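You operate a simulated robot arm through the tools that you are given. There is no shell and no other tool.

You run a simulated two-armed robot. Do the job below in one go: nothing can be reset, and whatever is moved stays where it is left.

## Task
Pour about 150 ml flush oil into the large jug, then empty it into the jerrycan on the low table.
Fine: through the red funnel; cap the flush bottle; jug and bottle go back. Set down upright: bottle, large jug.

The check looks at the end state, three seconds after you hand in, the way a careful person would. Anything else that was tipped, shoved, dropped, spilled or broken makes it a failure. Lids that push on must go on centred and level and be pressed home; caps that screw on are set level and turned clockwise until they are tight.

## Robot
Two 6-joint arms with two-finger parallel grippers on one trunk that stands fixed in place. Base frame: the origin is at the foot of the trunk, x ahead of it, y to its left, z up. Lengths are in mm, angles in rad, forces in N, time in s.
The left shoulder is at [50, 170, 1331], the right one opposite. Each reaches about 1092 mm from its shoulder. Payload 1.57 kg a hand.
Tool frame (each hand has its own): the origin (TCP) lies between the finger pads and is the grasp point; the fingertips stand 30 mm ahead of it; z points along the fingers, y is the line along which they close. Largest opening 80 mm; finger width 17, thickness 12; the body of the gripper, 40 by 82 mm, starts 80 mm behind the TCP.
Orientation is told as [roll, pitch, yaw] about the base's x, y, z axes, in that order, counted from this pose: with the fingers straight down and closing along the base's y, the tool's x points along the base's -x, its y along +y and its z along -z.

## Interface
- The arms move only by the tool servo_tool. It takes "left_commands", "right_commands" or both (then of equal length, played together; a hand with none holds still); each is a list of rows, each an object of numbers (a shift or turn left out is 0, a gripper value left out holds the last): "x", "y", "z": the shift along the tool's x, y, z in cm; "ax", "ay", "az": the turn, a rotation vector about the tool's x, y, z in rad; "jaw": the closure, from 0 (fully open) to 1 (shut). In form: [{"x": .., "y": .., "z": .., "ax": .., "ay": .., "az": .., "jaw": ..}, ...]. A call has 1 to 20 rows; each row is the pose to reach, as a shift and turn from the pose commanded when the call began, along the tool's axes at that moment. A row lasts 0.2 s, in which the tool goes at most 50 mm and 0.15 rad; a call with a longer step from one row to the next is refused whole, and so is a gripper value outside its range. A pose out of reach is approached as far as the arm can. The call stops where the force on the tool passes 40 N (or 10 N more than at its start, if that is more) or the arm is blocked; 0.2 s more then pass. Each finger travels about 45 mm/s and halts on what it meets, pressing with about 21 N; the grip force reading is that of the motor and also rises with nothing between the fingers. The clock runs only during rows and for 0.2 s after the last one: add rows that repeat a pose to give the fingers time. It gives the time, the measured TCP pose, the force on the tool (base axes), the opening and the grip force at its end, in the units of the frame above (readings bear some noise), with the torque about the TCP (base axes, N m) and any sound that the robot's microphone picked up.
- Cameras (640 x 400 px; columns grow to the right, rows downward): "scene" is now at [11.5, -50.7, 1894]; the picture's right is [-0.71, -0.71, 0.00], its down [-0.56, 0.56, -0.61] and it looks along [0.43, -0.43, -0.79] (base axes); focal length 362 px, centre (320, 200). "left" rides on the left gripper at [72, 7, -122] in its tool frame; the picture's right is [-0.09, 1.00, 0.00], its down [-0.84, -0.08, -0.54] and it looks along [-0.54, -0.05, 0.84] (tool axes); focal length 238 px, centre (320, 200). "right" rides on the right gripper at [72, -7, -122] in its tool frame; the picture's right is [0.09, 1.00, 0.00], its down [-0.84, 0.08, -0.54] and it looks along [-0.54, 0.05, 0.84] (tool axes); focal length 238 px, centre (320, 200).
- get_image(camera): a new picture of that camera. It takes no simulated time.
- raise_lower(by): slides the trunk up (or, below 0, down) by that many mm; the arms and the scene camera ride with it, the base frame stays. It gives what a move gives, with no picture.
- pan_tilt(pan, tilt): turns the head with the scene camera to pan (to the left, within 1.501 rad either way) and tilt (down, from -0.506 to 1.204), counted from straight ahead of the robot. It gives what a move gives.
- locate(camera, pixels): for up to 12 pixels [column, row] of the newest picture of that camera ("zoom" is the newest enlarged one), the place [x, y, z] in the base frame of the surface seen there, good to about 2 mm. It takes no simulated time.
- close_up(camera, box): a new picture of the part [left, top, right, bottom] of that camera's present view, enlarged. It takes no simulated time.
- hand_in(): hands the job in; it is judged then, once.

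Leave the grippers open and the arms clear of the work at the hand-in unless told otherwise.

The tools are called after "Call:" by a JSON object that holds its "api" and its "payload". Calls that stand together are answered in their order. servo_tool: Moves the arms, as the interface text tells. Its arguments: {"type":"object","properties":{"left_commands":{"type":"array","items":{"type":"object","properties":{"x":{"type":"number"},"y":{"type":"number"},"z":{"type":"number"},"ax":{"type":"number"},"ay":{"type":"number"},"az":{"type":"number"},"jaw":{"type":"number"}}}},"right_commands":{"type":"array","items":{"type":"object","properties":{"x":{"type":"number"},"y":{"type":"number"},"z":{"type":"number"},"ax":{"type":"number"},"ay":{"type":"number"},"az":{"type":"number"},"jaw":{"type":"number"}}}}},"required":[]} The other tools are called the same way: raise_lower (by) slides the trunk up or down; pan_tilt (pan, tilt) turns the head that bears the scene camera; get_image (camera) takes a picture; locate (camera, pixels) gives the place of the surface under pixels of a picture; close_up (camera, box) takes an enlarged picture of a part of a camera's view; hand_in () hands the job in.

At the start:

```text
t: 0.0
left_ee_pos: [650.3, -86.5, 1220.1]
left_orientation: [-0.001, 0.0, -0.001]
left_wrist_force: [0.2, 1.0, -0.6]
left_wrist_torque: [-0.02, 0.01, 0.02]
left_grip_width: 79.8
left_gripper_force: 0.1
right_ee_pos: [389.1, -596.9, 1220.1]
right_orientation: [0.001, 0.0, 0.001]
right_wrist_force: [-0.6, 0.4, 0.2]
right_wrist_torque: [-0.02, 0.0, -0.02]
right_grip_width: 80.1
right_gripper_force: 0.0
trunk travel left (down, up): [-946.0, 24.0]
head pan, tilt: [-0.785, 0.913]
```

scene: 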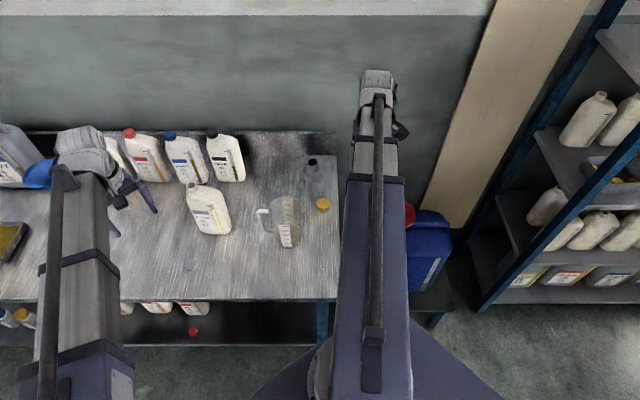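
right: 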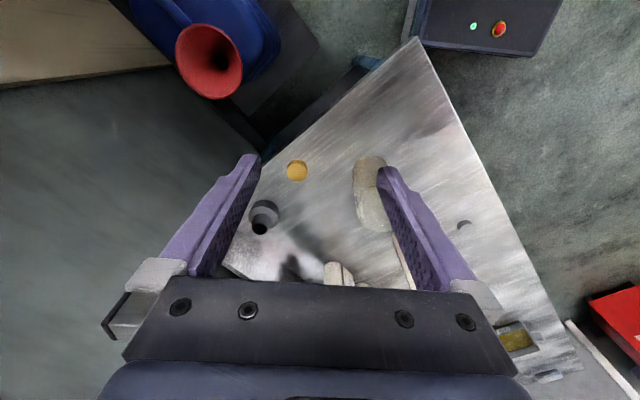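
left: 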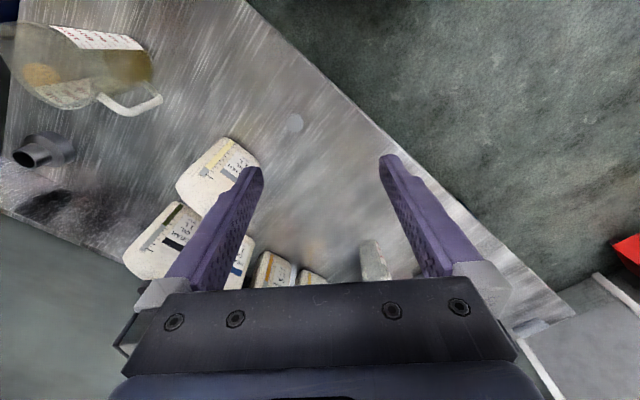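

I'll start by looking at the scene more closely: the bench with bottles, the jug near (285,220), the jerrycan with red funnel near (415,230).

Call:
{"api": "close_up", "payload": {"camera": "scene", "box": [100, 110, 350, 266]}}

Call:
{"api": "close_up", "payload": {"camera": "right", "box": [80, 0, 480, 250]}}

Call:
{"api": "close_up", "payload": {"camera": "left", "box": [0, 0, 448, 280]}}

```text
2.56 times, centred on (225, 188) of scene
```

zoom: 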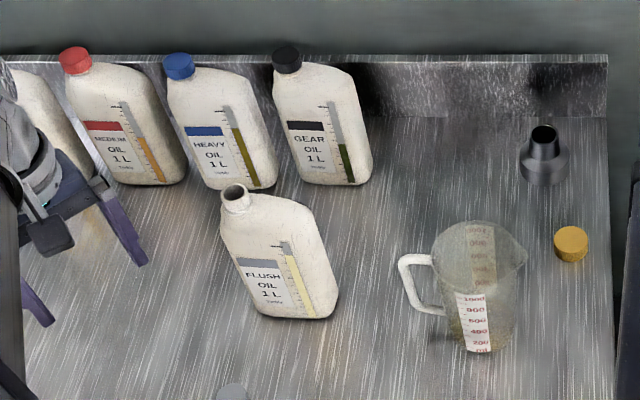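

```text
1.60 times, centred on (280, 125) of right
```

zoom: 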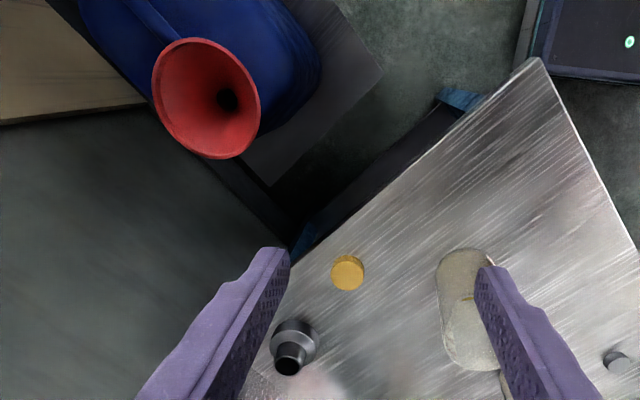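

```text
1.43 times, centred on (224, 140) of left
```

zoom: 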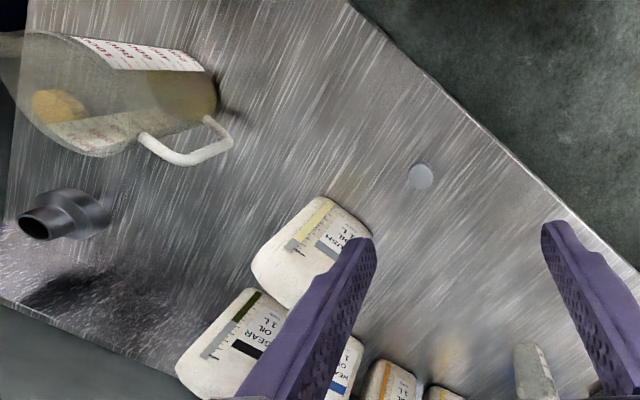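

The flush bottle (grey label, around (208,210) in the scene) stands open; a grey disc near (190,263) may be its cap; a yellow cap near (323,205). I'll locate points on the bottle, jug, caps and black funnel, and zoom in on details.

Call:
{"api": "close_up", "payload": {"camera": "scene", "box": [240, 150, 352, 220]}}

Call:
{"api": "locate", "payload": {"camera": "scene", "pixels": [[191, 186], [210, 190], [205, 212], [228, 232], [190, 264], [323, 203], [262, 216], [285, 210], [312, 163], [285, 235], [270, 270], [303, 205]]}}

Call:
{"api": "close_up", "payload": {"camera": "scene", "box": [240, 180, 352, 250]}}

Call:
{"api": "close_up", "payload": {"camera": "scene", "box": [160, 170, 272, 240]}}

Call:
{"api": "close_up", "payload": {"camera": "scene", "box": [100, 230, 260, 330]}}

```text
5.71 times, centred on (296, 185) of scene
```

zoom: 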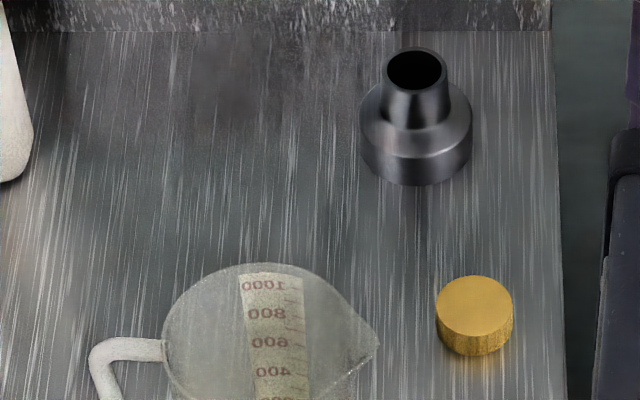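

```text
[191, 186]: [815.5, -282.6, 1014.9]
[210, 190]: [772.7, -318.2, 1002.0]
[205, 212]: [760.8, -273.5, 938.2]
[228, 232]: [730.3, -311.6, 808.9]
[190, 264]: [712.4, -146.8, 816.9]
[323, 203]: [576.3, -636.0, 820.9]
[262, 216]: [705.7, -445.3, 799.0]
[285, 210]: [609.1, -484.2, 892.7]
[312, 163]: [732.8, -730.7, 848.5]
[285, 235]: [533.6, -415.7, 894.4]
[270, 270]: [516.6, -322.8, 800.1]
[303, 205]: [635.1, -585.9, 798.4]
```

```text
5.71 times, centred on (296, 215) of scene
```

zoom: 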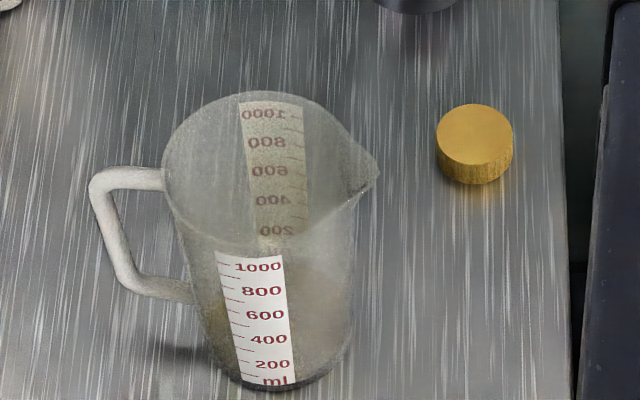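

```text
5.71 times, centred on (216, 205) of scene
```

zoom: 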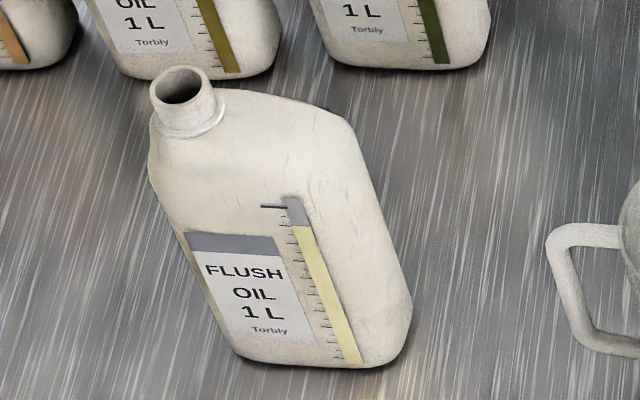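

```text
4.00 times, centred on (180, 280) of scene
```

zoom: 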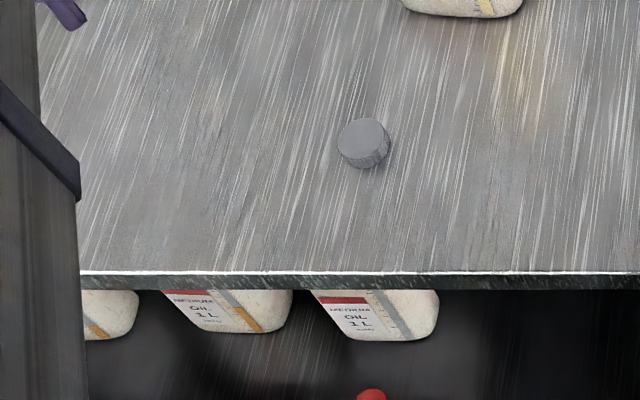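

Checking whether the jug already holds something and looking at the bottle's level strip from the left hand camera.

Call:
{"api": "close_up", "payload": {"camera": "left", "box": [0, 0, 200, 125]}}

Call:
{"api": "close_up", "payload": {"camera": "scene", "box": [180, 180, 244, 220]}}

Call:
{"api": "close_up", "payload": {"camera": "right", "box": [120, 0, 360, 150]}}

Call:
{"api": "locate", "payload": {"camera": "right", "pixels": [[178, 60], [242, 70], [210, 24], [210, 96], [222, 62], [297, 171], [263, 213], [260, 90], [416, 40], [310, 50]]}}

```text
3.20 times, centred on (100, 62) of left
```

zoom: 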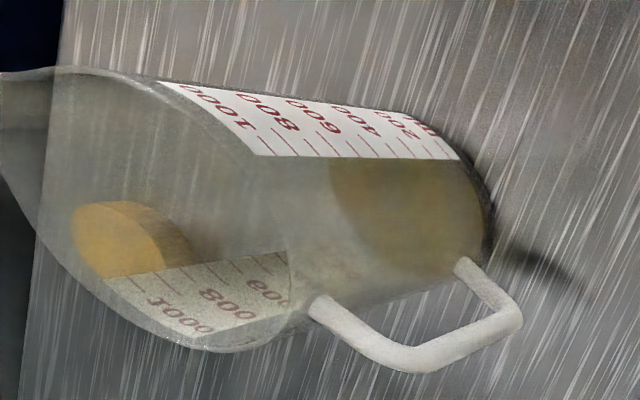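

```text
10.00 times, centred on (212, 200) of scene
```

zoom: 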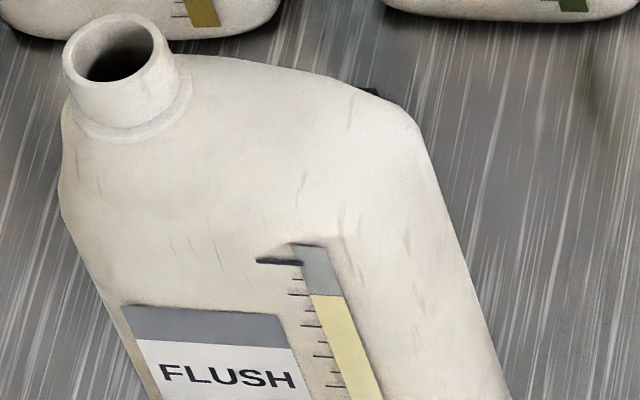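

```text
2.67 times, centred on (240, 75) of right
```

zoom: 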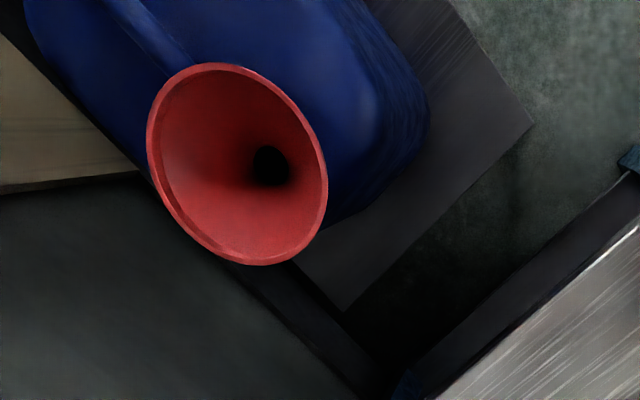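

```text
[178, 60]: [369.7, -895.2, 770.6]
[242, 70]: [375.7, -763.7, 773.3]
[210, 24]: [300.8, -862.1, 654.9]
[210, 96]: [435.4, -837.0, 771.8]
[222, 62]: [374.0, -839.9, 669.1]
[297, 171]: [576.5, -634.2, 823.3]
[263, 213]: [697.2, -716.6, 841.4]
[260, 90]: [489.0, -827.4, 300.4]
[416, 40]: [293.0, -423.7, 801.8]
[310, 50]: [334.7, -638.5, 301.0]
```

The jug seems to have an olive tint at the bottom, so I want better views. The funnel rim is around (372,-830,771) in the jerrycan. I'll pan the head to look over the whole workspace.

Call:
{"api": "pan_tilt", "payload": {"pan": -1.15, "tilt": 0.9}}

Call:
{"api": "get_image", "payload": {"camera": "scene"}}

Call:
{"api": "pan_tilt", "payload": {"pan": -0.2, "tilt": 0.8}}

Call:
{"api": "get_image", "payload": {"camera": "scene"}}

```text
t: 0.8
left_ee_pos: [650.3, -87.0, 1221.4]
left_orientation: [0.0, -0.002, 0.0]
left_wrist_force: [-0.3, -0.3, -0.2]
left_wrist_torque: [-0.01, 0.02, 0.0]
left_grip_width: 80.1
left_gripper_force: 0.2
right_ee_pos: [390.6, -598.0, 1221.6]
right_orientation: [-0.003, 0.0, 0.0]
right_wrist_force: [0.0, -0.4, -0.5]
right_wrist_torque: [0.01, -0.04, -0.01]
right_grip_width: 80.1
right_gripper_force: 0.1
trunk travel left (down, up): [-946.0, 24.0]
head pan, tilt: [-1.15, 0.901]
```

```text
taken
```

scene: 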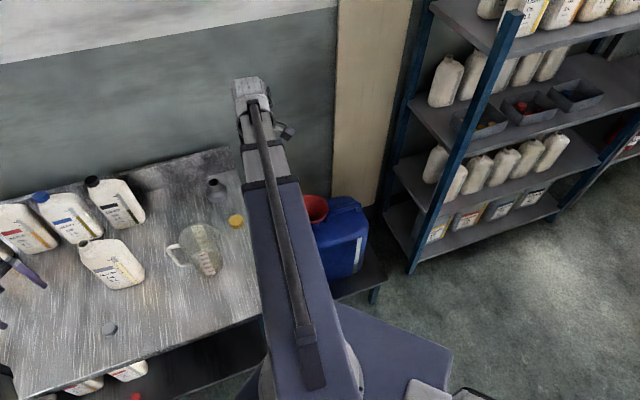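

```text
t: 2.1
left_ee_pos: [649.5, -86.7, 1221.3]
left_orientation: [0.001, 0.001, 0.0]
left_wrist_force: [0.7, -0.1, 0.2]
left_wrist_torque: [-0.03, -0.02, 0.02]
left_grip_width: 79.9
left_gripper_force: 0.0
right_ee_pos: [390.5, -598.5, 1220.6]
right_orientation: [-0.003, 0.001, 0.0]
right_wrist_force: [0.3, -0.6, -0.6]
right_wrist_torque: [0.01, -0.01, 0.0]
right_grip_width: 80.1
right_gripper_force: 0.1
trunk travel left (down, up): [-946.0, 24.0]
head pan, tilt: [-0.201, 0.799]
```

```text
taken
```

scene: 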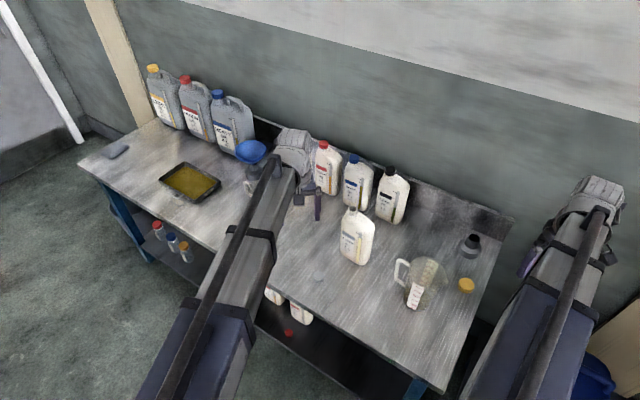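

Good overview: bench is turned about 45° to my base; the wall is toward (+x,-y). I'll aim the head between bottle and jug for precise measurements.

Call:
{"api": "pan_tilt", "payload": {"pan": -0.55, "tilt": 0.95}}

Call:
{"api": "get_image", "payload": {"camera": "scene"}}

```text
t: 2.9
left_ee_pos: [650.9, -87.3, 1220.9]
left_orientation: [-0.001, 0.001, 0.001]
left_wrist_force: [0.2, -0.9, -0.5]
left_wrist_torque: [-0.01, 0.0, -0.02]
left_grip_width: 80.0
left_gripper_force: 0.0
right_ee_pos: [390.3, -597.6, 1221.5]
right_orientation: [0.0, 0.001, 0.001]
right_wrist_force: [-0.1, -0.3, 0.8]
right_wrist_torque: [-0.04, 0.01, -0.01]
right_grip_width: 80.1
right_gripper_force: 0.1
trunk travel left (down, up): [-946.0, 24.0]
head pan, tilt: [-0.55, 0.949]
```

```text
taken
```

scene: 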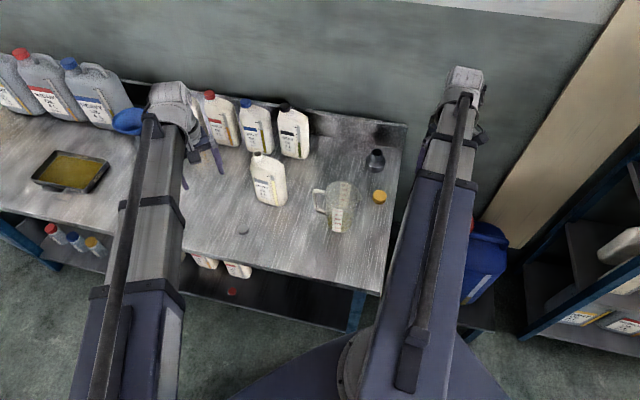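

Zooming on the bottle in this view to take precise points.

Call:
{"api": "close_up", "payload": {"camera": "scene", "box": [230, 145, 310, 215]}}

```text
5.71 times, centred on (270, 180) of scene
```

zoom: 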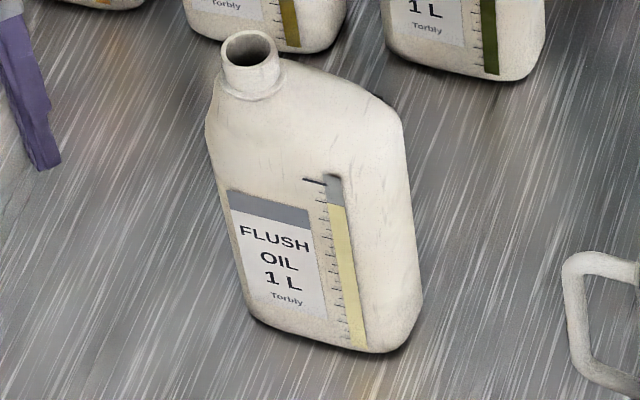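

Call:
{"api": "locate", "payload": {"camera": "zoom", "pixels": [[224, 50], [278, 48], [251, 68], [249, 34], [215, 110], [395, 115], [380, 110], [240, 200], [325, 220], [345, 340], [262, 315], [410, 300]]}}

Call:
{"api": "locate", "payload": {"camera": "zoom", "pixels": [[300, 70], [340, 90], [300, 130], [350, 150], [220, 170], [235, 260], [375, 200], [390, 250], [400, 200], [398, 160], [250, 80], [285, 180]]}}

```text
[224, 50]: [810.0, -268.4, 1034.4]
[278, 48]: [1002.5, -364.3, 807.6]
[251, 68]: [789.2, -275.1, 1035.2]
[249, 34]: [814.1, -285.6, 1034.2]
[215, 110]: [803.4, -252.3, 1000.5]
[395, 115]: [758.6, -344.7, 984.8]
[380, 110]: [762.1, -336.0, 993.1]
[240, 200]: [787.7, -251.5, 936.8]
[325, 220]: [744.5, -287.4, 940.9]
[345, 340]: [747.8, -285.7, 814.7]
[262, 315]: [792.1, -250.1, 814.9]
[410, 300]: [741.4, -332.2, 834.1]
```

```text
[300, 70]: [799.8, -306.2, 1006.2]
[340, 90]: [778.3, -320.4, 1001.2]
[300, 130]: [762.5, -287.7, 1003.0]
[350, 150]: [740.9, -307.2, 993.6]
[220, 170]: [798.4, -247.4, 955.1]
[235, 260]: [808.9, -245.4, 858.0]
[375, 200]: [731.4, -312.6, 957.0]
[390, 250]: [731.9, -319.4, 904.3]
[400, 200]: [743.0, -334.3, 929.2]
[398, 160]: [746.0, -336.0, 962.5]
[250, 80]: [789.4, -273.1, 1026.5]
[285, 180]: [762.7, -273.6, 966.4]
```

Bottle: width direction at ~39° yaw, thickness ~61 mm, neck centre ≈ (802,-279), neck top z≈1034. Now the jug.

Call:
{"api": "close_up", "payload": {"camera": "scene", "box": [300, 165, 400, 245]}}

```text
5.00 times, centred on (350, 205) of scene
```

zoom: 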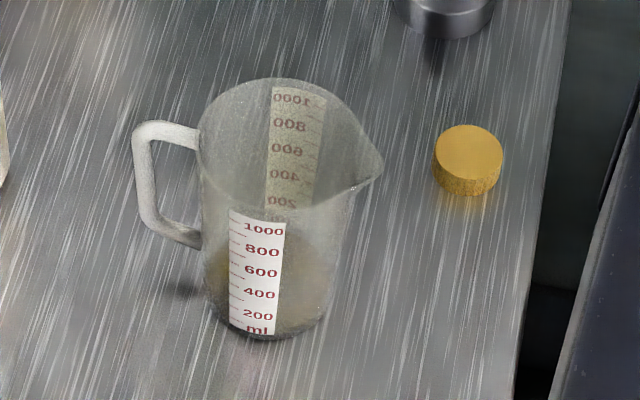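

Call:
{"api": "locate", "payload": {"camera": "zoom", "pixels": [[150, 129], [185, 135], [142, 170], [152, 210], [188, 237], [255, 215], [255, 332], [235, 270], [280, 270], [295, 95], [290, 195], [378, 168]]}}

Call:
{"api": "locate", "payload": {"camera": "zoom", "pixels": [[203, 150], [270, 80], [235, 100], [340, 105], [310, 210], [215, 195], [300, 270], [220, 300], [320, 300], [255, 320], [270, 325], [205, 225]]}}

```text
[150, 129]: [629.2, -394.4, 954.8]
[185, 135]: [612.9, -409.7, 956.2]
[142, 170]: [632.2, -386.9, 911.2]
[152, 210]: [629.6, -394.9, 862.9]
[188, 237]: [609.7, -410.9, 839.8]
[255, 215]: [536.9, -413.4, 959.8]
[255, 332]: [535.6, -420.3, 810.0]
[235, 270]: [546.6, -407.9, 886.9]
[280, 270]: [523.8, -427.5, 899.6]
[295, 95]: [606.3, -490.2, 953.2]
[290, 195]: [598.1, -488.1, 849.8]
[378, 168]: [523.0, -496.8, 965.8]
```

```text
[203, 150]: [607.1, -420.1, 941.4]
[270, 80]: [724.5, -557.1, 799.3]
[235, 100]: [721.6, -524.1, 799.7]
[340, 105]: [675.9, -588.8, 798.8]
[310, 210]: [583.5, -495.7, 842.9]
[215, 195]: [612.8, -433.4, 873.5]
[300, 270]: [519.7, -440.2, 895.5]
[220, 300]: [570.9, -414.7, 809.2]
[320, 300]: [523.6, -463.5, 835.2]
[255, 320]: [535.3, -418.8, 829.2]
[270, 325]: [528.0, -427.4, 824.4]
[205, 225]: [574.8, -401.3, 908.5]
```

The jug (spout toward (-0.7,-0.7), centre ≈ (571,-450), rim z≈967) shows a faint yellow bottom. I'll bring the left hand down in front of the bench as a side camera: target TCP ≈ (468,-229,915), yaw -67°, pitch -45°, clear of everything (nearest object, jug handle, ≥150 mm away).

Call:
{"api": "servo_tool", "payload": {"left_commands": [{"x": 1.517, "y": -1.183, "z": 2.55, "ax": 0.038, "ay": -0.0578, "az": 0.0918}, {"x": 3.033, "y": -2.367, "z": 5.1, "ax": 0.076, "ay": -0.1155, "az": 0.1835}, {"x": 4.55, "y": -3.55, "z": 7.65, "ax": 0.114, "ay": -0.1733, "az": 0.2753}, {"x": 6.067, "y": -4.733, "z": 10.2, "ax": 0.152, "ay": -0.231, "az": 0.367}, {"x": 7.583, "y": -5.917, "z": 12.75, "ax": 0.19, "ay": -0.2888, "az": 0.4588}, {"x": 9.1, "y": -7.1, "z": 15.3, "ax": 0.228, "ay": -0.3465, "az": 0.5505}, {"x": 10.617, "y": -8.283, "z": 17.85, "ax": 0.266, "ay": -0.4043, "az": 0.6423}, {"x": 12.133, "y": -9.467, "z": 20.4, "ax": 0.304, "ay": -0.462, "az": 0.734}, {"x": 13.65, "y": -10.65, "z": 22.95, "ax": 0.342, "ay": -0.5198, "az": 0.8258}, {"x": 15.167, "y": -11.833, "z": 25.5, "ax": 0.38, "ay": -0.5775, "az": 0.9175}, {"x": 16.683, "y": -13.017, "z": 28.05, "ax": 0.418, "ay": -0.6353, "az": 1.0093}, {"x": 18.2, "y": -14.2, "z": 30.6, "ax": 0.456, "ay": -0.693, "az": 1.101}, {"x": 18.2, "y": -14.2, "z": 30.6, "ax": 0.456, "ay": -0.693, "az": 1.101}]}}

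Call:
{"api": "get_image", "payload": {"camera": "left"}}

Call:
{"api": "get_image", "payload": {"camera": "scene"}}

```text
t: 5.7
left_ee_pos: [468.1, -239.1, 1286.0]
left_orientation: [0.0, -0.786, -1.167]
left_wrist_force: [0.4, -1.0, 0.7]
left_wrist_torque: [0.02, 0.03, 0.05]
left_grip_width: 80.2
left_gripper_force: 0.2
left hand out of reach, approached as far as the arm can: row 1, 2, 3, 4, 5, 6, 7, 8, 9, 10, 11, 12, 13
right_ee_pos: [391.1, -597.6, 1221.2]
right_orientation: [0.0, 0.0, 0.0]
right_wrist_force: [-0.2, 0.1, 0.0]
right_wrist_torque: [-0.03, 0.0, 0.0]
right_grip_width: 80.1
right_gripper_force: 0.0
trunk travel left (down, up): [-946.0, 24.0]
head pan, tilt: [-0.55, 0.949]
```

```text
taken
```

left: 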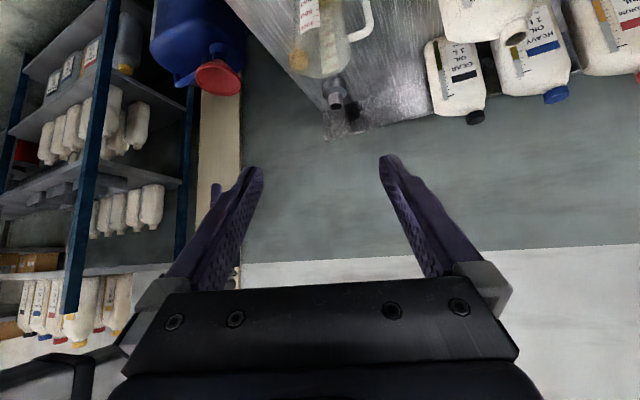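

```text
taken
```

scene: 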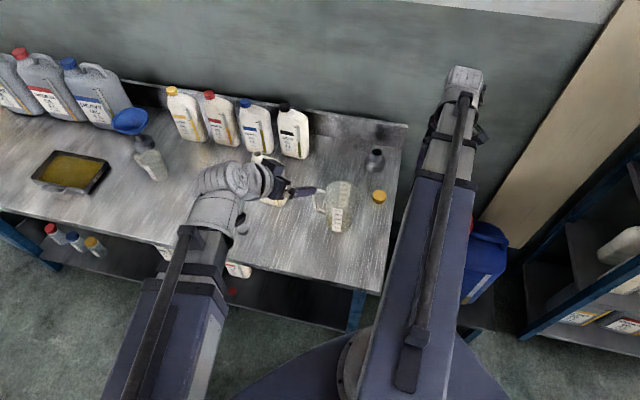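

The left hand reached orientation but not the low height (z stayed ~1286) – the arm's vertical range seems limited, so the trunk likely has to do the lowering. Test: right hand straight down 100 mm in free air.

Call:
{"api": "servo_tool", "payload": {"right_commands": [{"z": 2.5}, {"z": 5}, {"z": 7.5}, {"z": 10}, {"z": 10}]}}

Call:
{"api": "get_image", "payload": {"camera": "scene"}}

```text
t: 6.9
left_ee_pos: [468.6, -237.7, 1286.0]
left_orientation: [0.0, -0.785, -1.164]
left_wrist_force: [-0.4, -0.2, 0.0]
left_wrist_torque: [0.03, 0.0, 0.01]
left_grip_width: 80.0
left_gripper_force: 0.0
right_ee_pos: [390.7, -598.9, 1221.2]
right_orientation: [0.0, 0.001, 0.001]
right_wrist_force: [0.4, 0.8, -0.4]
right_wrist_torque: [0.01, -0.02, -0.02]
right_grip_width: 80.1
right_gripper_force: 0.1
right hand out of reach, approached as far as the arm can: row 1, 2, 3, 4, 5
trunk travel left (down, up): [-946.0, 24.0]
head pan, tilt: [-0.55, 0.949]
```

```text
taken
```

scene: 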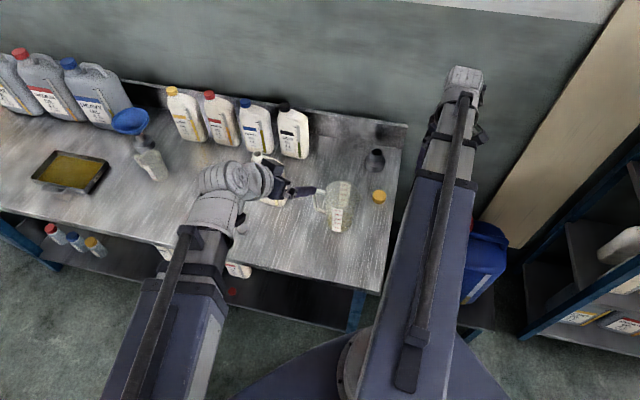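

Downward motion is refused entirely. Test upward 50 mm with the right hand.

Call:
{"api": "servo_tool", "payload": {"right_commands": [{"z": -2.5}, {"z": -5}, {"z": -5}]}}

```text
t: 7.7
left_ee_pos: [468.6, -238.7, 1285.4]
left_orientation: [0.0, -0.785, -1.165]
left_wrist_force: [0.6, -0.5, -0.7]
left_wrist_torque: [-0.01, -0.01, 0.01]
left_grip_width: 79.7
left_gripper_force: 0.0
right_ee_pos: [391.3, -597.5, 1221.7]
right_orientation: [-0.001, 0.001, 0.001]
right_wrist_force: [0.1, 0.6, -0.2]
right_wrist_torque: [-0.01, 0.04, 0.03]
right_grip_width: 80.2
right_gripper_force: 0.1
right hand out of reach, approached as far as the arm can: row 1, 2, 3
trunk travel left (down, up): [-946.0, 24.0]
head pan, tilt: [-0.55, 0.949]
```

Need to know whether commanded poses accumulate. Test upward by 150 mm more.

Call:
{"api": "servo_tool", "payload": {"right_commands": [{"z": -4}, {"z": -8}, {"z": -12}, {"z": -15}, {"z": -15}]}}

```text
t: 8.9
left_ee_pos: [468.0, -238.6, 1285.7]
left_orientation: [0.0, -0.784, -1.165]
left_wrist_force: [0.3, 0.4, -0.8]
left_wrist_torque: [-0.02, 0.01, -0.02]
left_grip_width: 79.9
left_gripper_force: 0.1
right_ee_pos: [389.7, -596.9, 1220.9]
right_orientation: [0.0, 0.001, 0.0]
right_wrist_force: [-0.1, -0.1, -0.3]
right_wrist_torque: [0.02, 0.0, 0.02]
right_grip_width: 80.2
right_gripper_force: 0.1
right hand out of reach, approached as far as the arm can: row 1, 2, 3, 4, 5
trunk travel left (down, up): [-946.0, 24.0]
head pan, tilt: [-0.55, 0.949]
```

Vertical motion of the hand really isn't available: the trunk sets height (SCARA-like), the wrist pitch changes it too. Check whether a pure sideways move is now reported as reachable.

Call:
{"api": "servo_tool", "payload": {"right_commands": [{"x": 2}, {"x": 2}], "left_commands": [{"az": 0.05}, {"az": 0.05}]}}

```text
t: 9.5
left_ee_pos: [478.6, -236.0, 1284.3]
left_orientation: [0.052, -0.784, -1.235]
left_wrist_force: [0.6, 0.7, 0.1]
left_wrist_torque: [0.0, 0.0, -0.03]
left_grip_width: 79.8
left_gripper_force: 0.1
left hand out of reach, approached as far as the arm can: row 1, 2
right_ee_pos: [372.2, -597.7, 1220.6]
right_orientation: [0.001, 0.001, 0.0]
right_wrist_force: [0.7, 0.0, -0.7]
right_wrist_torque: [-0.04, 0.04, -0.02]
right_grip_width: 80.0
right_gripper_force: 0.0
trunk travel left (down, up): [-946.0, 24.0]
head pan, tilt: [-0.55, 0.949]
```

Pure xy works; height is fixed by trunk and wrist tilt. I'll verify the wrist model (TCP→wrist pitch axis ≈222 mm) by swinging the right hand to horizontal, fingers pointing at the wall (yaw -45°), in free air at (452,-558).

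Call:
{"api": "servo_tool", "payload": {"right_commands": [{"x": -0.67, "y": 0.33, "z": -0.2, "ax": 0.0512, "ay": -0.1235, "az": 0.0512}, {"x": -1.33, "y": 0.67, "z": -0.79, "ax": 0.1023, "ay": -0.247, "az": 0.1023}, {"x": -2.0, "y": 1.0, "z": -1.76, "ax": 0.1535, "ay": -0.3705, "az": 0.1535}, {"x": -2.67, "y": 1.33, "z": -3.09, "ax": 0.2047, "ay": -0.494, "az": 0.2047}, {"x": -3.33, "y": 1.67, "z": -4.75, "ax": 0.2558, "ay": -0.6175, "az": 0.2558}, {"x": -4.0, "y": 2.0, "z": -6.71, "ax": 0.307, "ay": -0.741, "az": 0.307}, {"x": -4.67, "y": 2.33, "z": -8.93, "ax": 0.3582, "ay": -0.8645, "az": 0.3582}, {"x": -5.33, "y": 2.67, "z": -11.36, "ax": 0.4093, "ay": -0.988, "az": 0.4093}, {"x": -6.0, "y": 3.0, "z": -13.96, "ax": 0.4605, "ay": -1.1115, "az": 0.4605}, {"x": -6.67, "y": 3.33, "z": -16.67, "ax": 0.5117, "ay": -1.235, "az": 0.5117}, {"x": -7.33, "y": 3.67, "z": -19.43, "ax": 0.5628, "ay": -1.3585, "az": 0.5628}, {"x": -8.0, "y": 4.0, "z": -22.2, "ax": 0.614, "ay": -1.482, "az": 0.614}, {"x": -8.0, "y": 4.0, "z": -22.2, "ax": 0.614, "ay": -1.482, "az": 0.614}]}}

Call:
{"api": "get_image", "payload": {"camera": "scene"}}

Call:
{"api": "get_image", "payload": {"camera": "left"}}

```text
t: 12.3
left_ee_pos: [477.3, -236.9, 1284.6]
left_orientation: [0.052, -0.783, -1.236]
left_wrist_force: [-0.4, -0.5, 0.1]
left_wrist_torque: [-0.03, 0.02, 0.0]
left_grip_width: 80.1
left_gripper_force: 0.0
right_ee_pos: [500.2, -607.4, 1437.0]
right_orientation: [1.488, -1.425, -2.269]
right_wrist_force: [-0.8, -0.2, -0.5]
right_wrist_torque: [0.01, 0.0, 0.03]
right_grip_width: 79.9
right_gripper_force: 0.1
right hand out of reach, approached as far as the arm can: row 1, 3, 4, 5, 6, 7, 8, 9, 10, 11, 12, 13
trunk travel left (down, up): [-946.0, 24.0]
head pan, tilt: [-0.55, 0.949]
```

```text
taken
```

scene: 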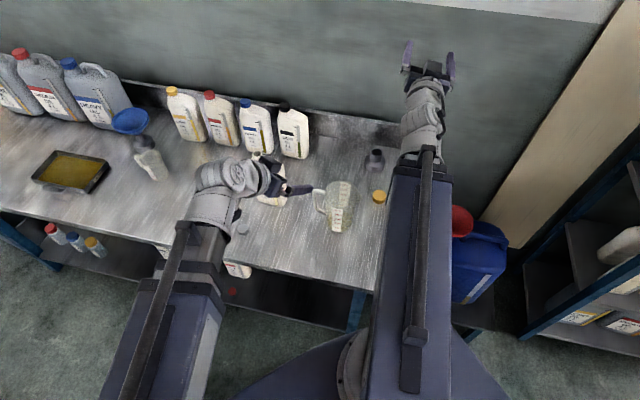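

```text
taken
```

left: 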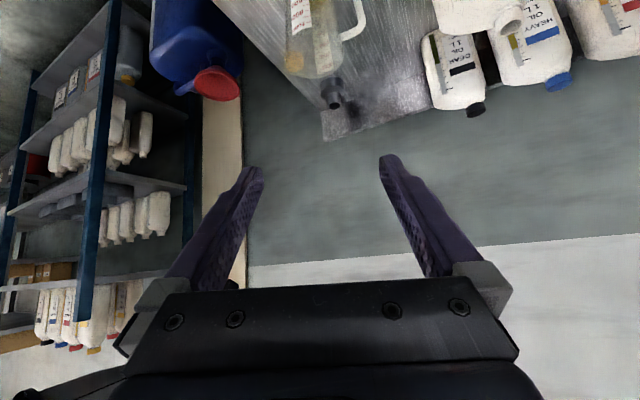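

Horizontal pose reached z=1437, so TCP→wrist ≈220 mm; it stopped 68 mm further out because the wrist has a minimum distance (~405 mm) from the shoulder. Now test rolling about the finger axis (needed to tip the jug by its handle): move out 50 mm, level, roll +1.9 rad and see.

Call:
{"api": "servo_tool", "payload": {"right_commands": [{"z": 2.5, "az": -0.07}, {"z": 5, "az": -0.146}, {"z": 5, "az": 0}, {"z": 5, "az": 0.145}, {"z": 5, "az": 0.29}, {"z": 5, "az": 0.435}, {"z": 5, "az": 0.58}, {"z": 5, "az": 0.725}, {"z": 5, "az": 0.87}, {"z": 5, "az": 1.015}, {"z": 5, "az": 1.16}, {"z": 5, "az": 1.305}, {"z": 5, "az": 1.45}, {"z": 5, "az": 1.595}, {"z": 5, "az": 1.74}, {"z": 5, "az": 1.885}, {"z": 5, "az": 1.885}]}}

Call:
{"api": "get_image", "payload": {"camera": "scene"}}

```text
t: 15.9
left_ee_pos: [476.5, -236.1, 1284.9]
left_orientation: [0.051, -0.783, -1.233]
left_wrist_force: [1.1, -0.1, -0.6]
left_wrist_torque: [0.0, 0.01, 0.0]
left_grip_width: 79.8
left_gripper_force: 0.1
right_ee_pos: [536.3, -643.4, 1439.4]
right_orientation: [1.566, 0.317, -2.355]
right_wrist_force: [0.3, 0.1, 0.2]
right_wrist_torque: [0.01, 0.0, 0.02]
right_grip_width: 80.2
right_gripper_force: 0.2
trunk travel left (down, up): [-946.0, 24.0]
head pan, tilt: [-0.55, 0.949]
```

```text
taken
```

scene: 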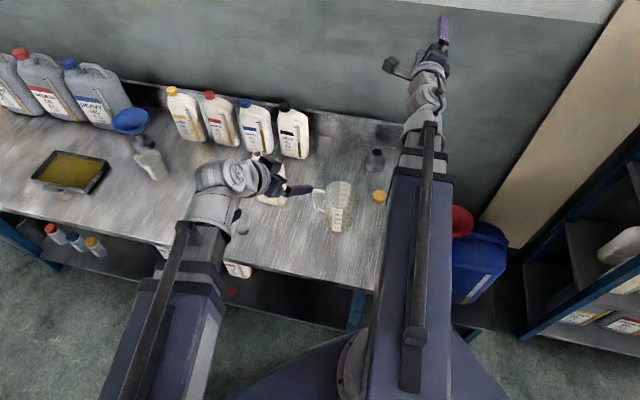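

Rolling works without limits and without reach warnings. Now unroll back to level (az -2.031).

Call:
{"api": "servo_tool", "payload": {"right_commands": [{"az": -0.145}, {"az": -0.29}, {"az": -0.435}, {"az": -0.58}, {"az": -0.725}, {"az": -0.87}, {"az": -1.015}, {"az": -1.16}, {"az": -1.305}, {"az": -1.45}, {"az": -1.595}, {"az": -1.74}, {"az": -1.885}, {"az": -2.031}, {"az": -2.031}]}}

```text
t: 19.1
left_ee_pos: [476.7, -236.6, 1286.1]
left_orientation: [0.049, -0.782, -1.234]
left_wrist_force: [-0.7, 0.9, 0.1]
left_wrist_torque: [0.0, 0.0, 0.0]
left_grip_width: 80.2
left_gripper_force: 0.1
right_ee_pos: [539.2, -643.4, 1441.8]
right_orientation: [-1.581, -1.422, 0.797]
right_wrist_force: [0.1, -0.3, 0.2]
right_wrist_torque: [0.01, 0.01, 0.04]
right_grip_width: 80.0
right_gripper_force: 0.0
trunk travel left (down, up): [-946.0, 24.0]
head pan, tilt: [-0.55, 0.949]
```

The roll now reads about -0.146 from level, as the commanded level pose was already exact. Next: swing the right hand to the bottle-grasp attitude (yaw 39°, fingers 30° off vertical) in free air above the jug at (600,-420,1250), to test reachability.

Call:
{"api": "servo_tool", "payload": {"right_commands": [{"x": 1.316, "y": 1.89, "z": -0.952, "ax": -0.1142, "ay": 0.0616, "az": -0.0542}, {"x": 2.632, "y": 3.78, "z": -1.903, "ax": -0.2283, "ay": 0.1232, "az": -0.1084}, {"x": 3.948, "y": 5.67, "z": -2.855, "ax": -0.3425, "ay": 0.1848, "az": -0.1625}, {"x": 5.263, "y": 7.56, "z": -3.807, "ax": -0.4567, "ay": 0.2463, "az": -0.2167}, {"x": 6.579, "y": 9.45, "z": -4.758, "ax": -0.5708, "ay": 0.3079, "az": -0.2709}, {"x": 7.895, "y": 11.34, "z": -5.71, "ax": -0.685, "ay": 0.3695, "az": -0.3251}, {"x": 9.211, "y": 13.23, "z": -6.662, "ax": -0.7992, "ay": 0.4311, "az": -0.3792}, {"x": 10.527, "y": 15.12, "z": -7.613, "ax": -0.9133, "ay": 0.4927, "az": -0.4334}, {"x": 11.843, "y": 17.01, "z": -8.565, "ax": -1.0275, "ay": 0.5543, "az": -0.4876}, {"x": 13.158, "y": 18.9, "z": -9.517, "ax": -1.1417, "ay": 0.6158, "az": -0.5418}, {"x": 14.474, "y": 20.79, "z": -10.468, "ax": -1.2558, "ay": 0.6774, "az": -0.5959}, {"x": 15.79, "y": 22.68, "z": -11.42, "ax": -1.37, "ay": 0.739, "az": -0.6501}, {"x": 15.79, "y": 22.68, "z": -11.42, "ax": -1.37, "ay": 0.739, "az": -0.6501}, {"x": 15.79, "y": 22.68, "z": -11.42, "ax": -1.37, "ay": 0.739, "az": -0.6501}]}}

Call:
{"api": "get_image", "payload": {"camera": "scene"}}

```text
t: 22.1
left_ee_pos: [477.8, -236.5, 1285.6]
left_orientation: [0.049, -0.784, -1.234]
left_wrist_force: [-0.6, 0.7, 0.6]
left_wrist_torque: [0.02, 0.02, 0.0]
left_grip_width: 80.1
left_gripper_force: 0.1
right_ee_pos: [600.3, -420.7, 1250.7]
right_orientation: [0.0, -0.523, 0.686]
right_wrist_force: [0.0, 0.7, -0.7]
right_wrist_torque: [0.01, -0.02, 0.02]
right_grip_width: 80.0
right_gripper_force: 0.0
right hand out of reach, approached as far as the arm can: row 1, 2, 3, 4, 5, 6, 7, 8, 9, 10, 11
trunk travel left (down, up): [-946.0, 24.0]
head pan, tilt: [-0.55, 0.949]
```

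```text
taken
```

scene: 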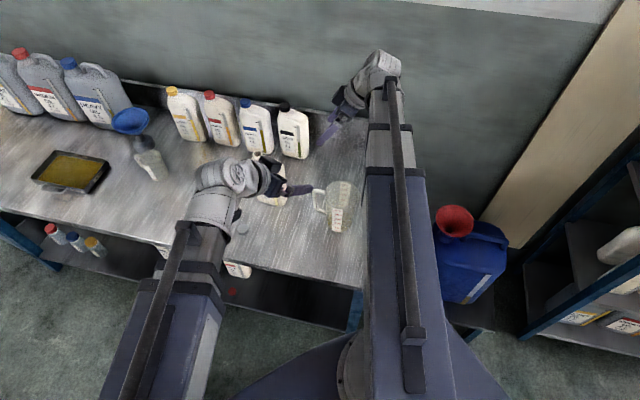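

Exactly reached: (600,-421,1251), pitch -0.523, yaw 0.686. Now rehearse the pour tilt: rotate 65° about the closing axis, TCP kept at the same xy.

Call:
{"api": "servo_tool", "payload": {"right_commands": [{"x": 0.675, "z": 1.169, "ay": 0.1418}, {"x": 1.15, "z": 1.992, "ay": 0.2836}, {"x": 1.41, "z": 2.442, "ay": 0.4254}, {"x": 1.455, "z": 2.52, "ay": 0.5672}, {"x": 1.275, "z": 2.208, "ay": 0.709}, {"x": 0.885, "z": 1.533, "ay": 0.8508}, {"x": 0.28, "z": 0.485, "ay": 0.9926}, {"x": -0.51, "z": -0.883, "ay": 1.1344}, {"x": -0.51, "z": -0.883, "ay": 1.1344}]}}

Call:
{"api": "get_image", "payload": {"camera": "scene"}}

Call:
{"api": "get_image", "payload": {"camera": "right"}}

```text
t: 24.1
left_ee_pos: [476.7, -236.8, 1284.9]
left_orientation: [0.05, -0.785, -1.237]
left_wrist_force: [0.8, 0.3, -1.0]
left_wrist_torque: [-0.01, 0.04, -0.01]
left_grip_width: 80.0
left_gripper_force: 0.0
right_ee_pos: [598.6, -420.3, 1260.1]
right_orientation: [0.001, 0.612, 0.687]
right_wrist_force: [0.1, 0.4, -1.1]
right_wrist_torque: [0.01, 0.0, -0.02]
right_grip_width: 80.0
right_gripper_force: 0.0
trunk travel left (down, up): [-946.0, 24.0]
head pan, tilt: [-0.55, 0.949]
```

```text
taken
```

scene: 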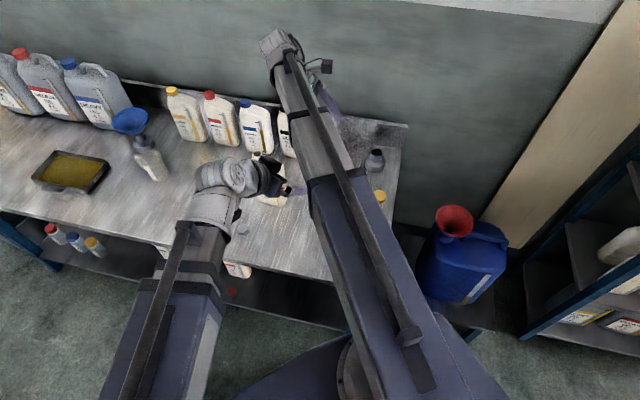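

```text
taken
```

right: 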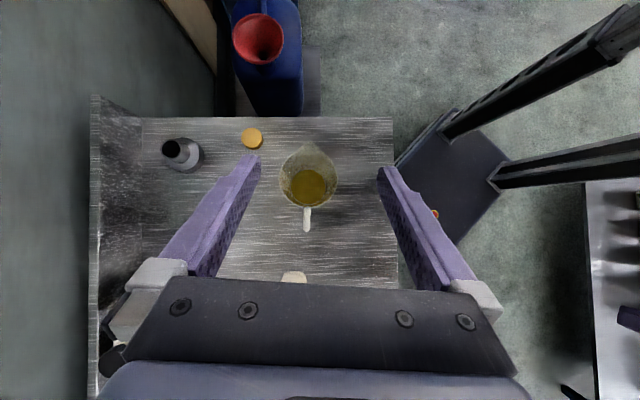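

The tilt rehearses fine. The right camera now looks down into the jug at (308,185) and shows an olive pool; zoom in.

Call:
{"api": "close_up", "payload": {"camera": "right", "box": [260, 130, 356, 190]}}

Call:
{"api": "close_up", "payload": {"camera": "right", "box": [260, 130, 356, 240]}}

Call:
{"api": "locate", "payload": {"camera": "zoom", "pixels": [[320, 200], [300, 230], [340, 215], [320, 300], [310, 350], [320, 100]]}}

```text
6.67 times, centred on (308, 160) of right
```

zoom: 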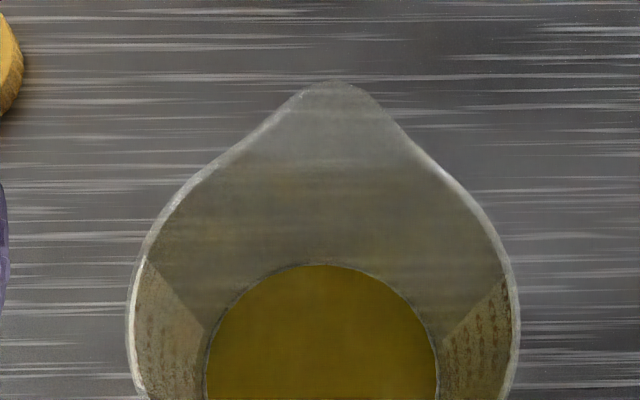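

```text
3.64 times, centred on (308, 185) of right
```

zoom: 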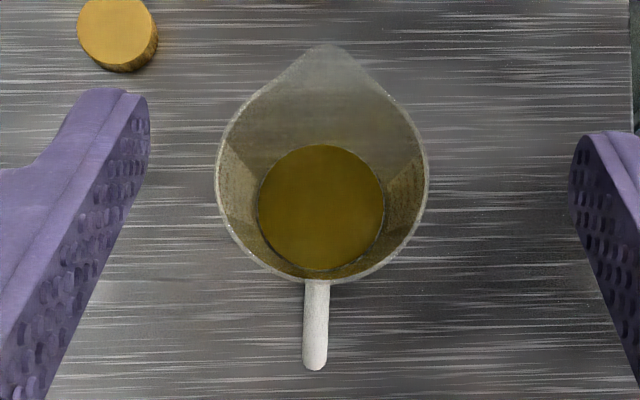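

```text
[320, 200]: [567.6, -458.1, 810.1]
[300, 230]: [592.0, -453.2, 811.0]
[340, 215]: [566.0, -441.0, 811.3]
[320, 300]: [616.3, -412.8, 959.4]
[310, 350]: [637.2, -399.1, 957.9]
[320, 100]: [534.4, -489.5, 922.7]
```

The jug already holds a shallow layer of olive oil (surface z≈810.5, bench 799) — leftovers that the flush is meant to rinse. I'll measure the pool radius and jug rim.

Call:
{"api": "locate", "payload": {"camera": "zoom", "pixels": [[265, 207], [377, 207], [320, 150], [320, 262], [221, 180], [424, 180], [250, 255], [395, 255], [322, 50], [315, 365], [303, 320], [329, 320]]}}

Call:
{"api": "close_up", "payload": {"camera": "scene", "box": [240, 140, 310, 210]}}

```text
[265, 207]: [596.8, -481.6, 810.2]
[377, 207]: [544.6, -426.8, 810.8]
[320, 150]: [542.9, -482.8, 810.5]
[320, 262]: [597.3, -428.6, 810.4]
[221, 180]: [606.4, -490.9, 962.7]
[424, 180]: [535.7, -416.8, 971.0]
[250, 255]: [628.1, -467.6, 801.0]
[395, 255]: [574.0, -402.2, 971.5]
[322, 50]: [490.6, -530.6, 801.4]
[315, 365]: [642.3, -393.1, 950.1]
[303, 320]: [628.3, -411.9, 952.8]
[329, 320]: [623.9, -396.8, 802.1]
```

```text
5.71 times, centred on (275, 175) of scene
```

zoom: 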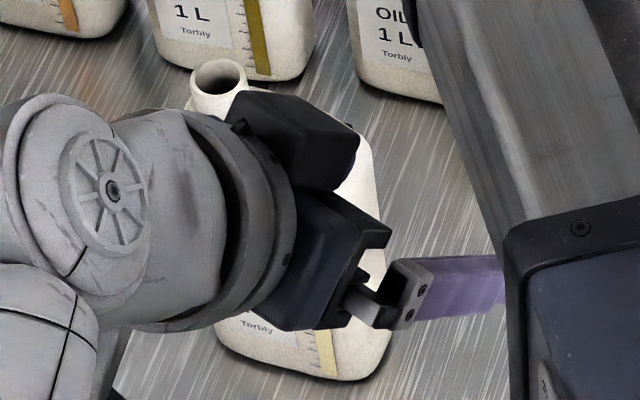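

Jug: centre ≈ (571,-454), rim z≈971, inner radius ≈39 at the bottom, so +150 ml ≈ +28 mm of level. Now bring the right hand above the flush bottle, fingers 30° off vertical, straddling its thickness: TCP (768,-307), still at full height.

Call:
{"api": "servo_tool", "payload": {"right_commands": [{"x": -2.97, "y": -0.244, "z": -0.19, "ay": -0.142}, {"x": -5.73, "y": -0.488, "z": -0.66, "ay": -0.2839}, {"x": -8.26, "y": -0.731, "z": -1.47, "ay": -0.4259}, {"x": -10.53, "y": -0.975, "z": -2.63, "ay": -0.5678}, {"x": -12.57, "y": -1.219, "z": -4.16, "ay": -0.7098}, {"x": -14.34, "y": -1.463, "z": -6.04, "ay": -0.8517}, {"x": -15.87, "y": -1.706, "z": -8.28, "ay": -0.9937}, {"x": -17.17, "y": -1.95, "z": -10.84, "ay": -1.1356}, {"x": -17.17, "y": -1.95, "z": -10.84, "ay": -1.1356}, {"x": -17.17, "y": -1.95, "z": -10.84, "ay": -1.1356}]}}

Call:
{"api": "get_image", "payload": {"camera": "right"}}

Call:
{"api": "get_image", "payload": {"camera": "scene"}}

```text
t: 26.3
left_ee_pos: [477.2, -236.2, 1284.8]
left_orientation: [0.052, -0.783, -1.234]
left_wrist_force: [0.5, 0.3, -0.4]
left_wrist_torque: [0.01, 0.0, -0.02]
left_grip_width: 80.1
left_gripper_force: 0.2
right_ee_pos: [767.2, -305.4, 1251.3]
right_orientation: [0.0, -0.525, 0.686]
right_wrist_force: [0.4, -0.1, 0.4]
right_wrist_torque: [0.0, -0.01, -0.02]
right_grip_width: 79.9
right_gripper_force: 0.2
right hand out of reach, approached as far as the arm can: row 2, 3
trunk travel left (down, up): [-946.0, 24.0]
head pan, tilt: [-0.55, 0.949]
```

```text
taken
```

right: 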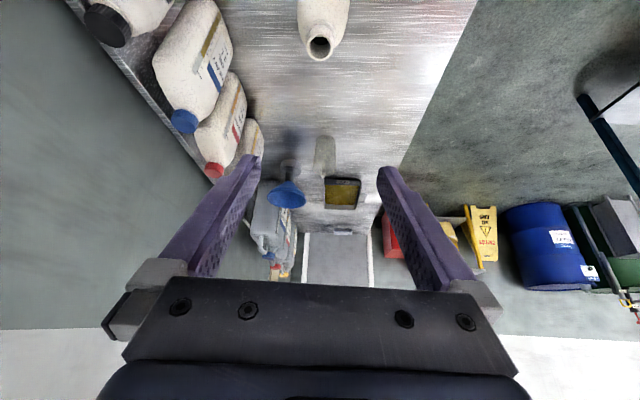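

```text
taken
```

scene: 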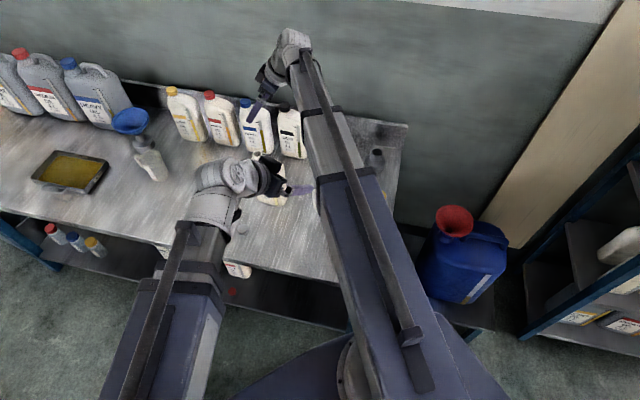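

The neck shows at (320,45), centred between the fingers. Zoom to measure the neck and both body faces from this camera.

Call:
{"api": "close_up", "payload": {"camera": "right", "box": [270, 0, 370, 62]}}

Call:
{"api": "locate", "payload": {"camera": "zoom", "pixels": [[255, 300], [405, 290], [325, 250], [325, 365], [180, 100], [180, 30], [500, 30], [490, 120], [250, 200], [420, 200]]}}

```text
6.40 times, centred on (320, 31) of right
```

zoom: 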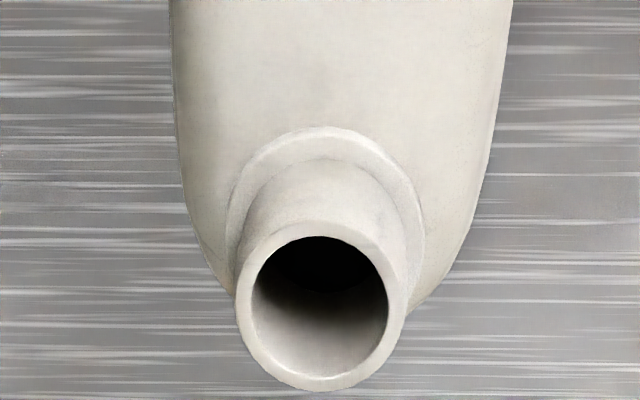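

```text
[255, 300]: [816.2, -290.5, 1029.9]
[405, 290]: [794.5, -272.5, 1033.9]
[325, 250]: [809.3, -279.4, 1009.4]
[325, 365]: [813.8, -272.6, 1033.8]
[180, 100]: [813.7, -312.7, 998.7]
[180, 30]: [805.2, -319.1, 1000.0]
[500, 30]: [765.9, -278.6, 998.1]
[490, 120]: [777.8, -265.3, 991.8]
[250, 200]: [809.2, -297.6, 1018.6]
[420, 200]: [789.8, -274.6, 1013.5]
```

Body faces measured at n≈-693.5 and -757.5 (64 mm thick); my TCP is 3 mm off-centre. I'll shift -3 mm along tool y and 3 mm along the bottle's width, then lower the trunk 327 mm so the open fingers come down around the bottle.

Call:
{"api": "servo_tool", "payload": {"right_commands": [{"x": -0.26, "y": -0.3, "z": 0.15, "jaw": 0}, {"x": -0.26, "y": -0.3, "z": 0.15, "jaw": 0}]}}

Call:
{"api": "raise_lower", "payload": {"by": -200}}

Call:
{"api": "get_image", "payload": {"camera": "right"}}

Call:
{"api": "get_image", "payload": {"camera": "scene"}}

Call:
{"api": "get_image", "payload": {"camera": "left"}}

```text
t: 26.9
left_ee_pos: [477.0, -236.3, 1284.6]
left_orientation: [0.052, -0.784, -1.233]
left_wrist_force: [-0.2, -0.2, -0.3]
left_wrist_torque: [-0.01, -0.02, 0.03]
left_grip_width: 79.8
left_gripper_force: 0.2
right_ee_pos: [771.9, -306.5, 1251.1]
right_orientation: [-0.001, -0.526, 0.686]
right_wrist_force: [-0.2, -0.6, -0.2]
right_wrist_torque: [0.02, -0.01, 0.02]
right_grip_width: 80.1
right_gripper_force: 0.1
trunk travel left (down, up): [-946.0, 24.0]
head pan, tilt: [-0.55, 0.949]
```

```text
t: 29.1
left_ee_pos: [477.5, -237.1, 1085.6]
left_orientation: [0.051, -0.783, -1.234]
left_wrist_force: [0.2, 0.6, 0.2]
left_wrist_torque: [-0.05, 0.0, 0.03]
left_grip_width: 80.0
left_gripper_force: 0.0
right_ee_pos: [771.9, -305.2, 1050.3]
right_orientation: [-0.001, -0.524, 0.686]
right_wrist_force: [0.1, 0.7, 0.4]
right_wrist_torque: [-0.02, -0.02, 0.02]
right_grip_width: 80.1
right_gripper_force: 0.1
trunk travel left (down, up): [-746.0, 224.0]
head pan, tilt: [-0.55, 0.949]
```

```text
taken
```

right: 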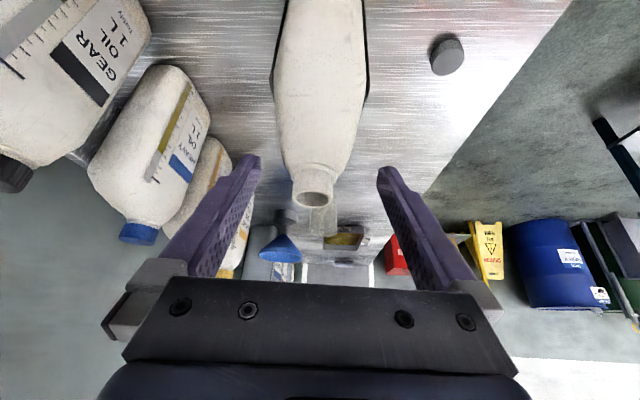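

```text
taken
```

scene: 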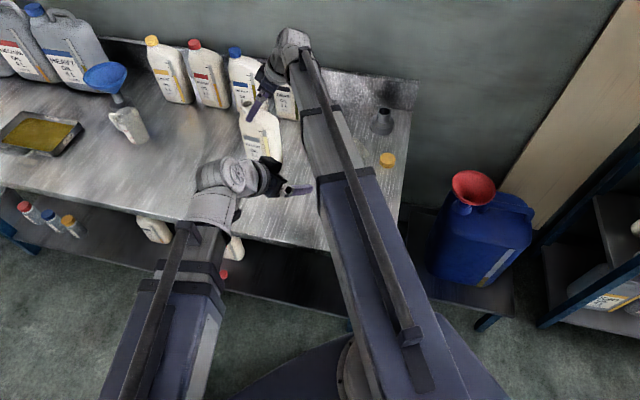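

```text
taken
```

left: 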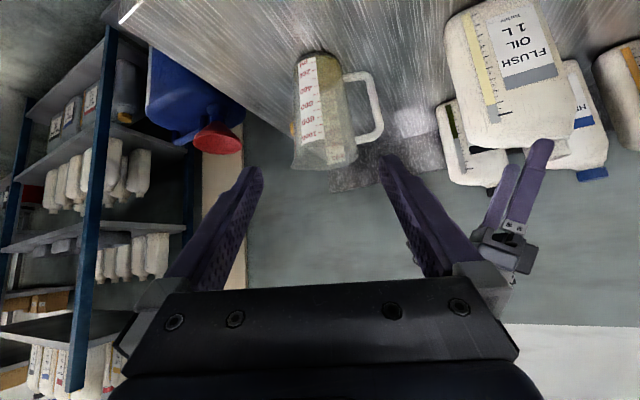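

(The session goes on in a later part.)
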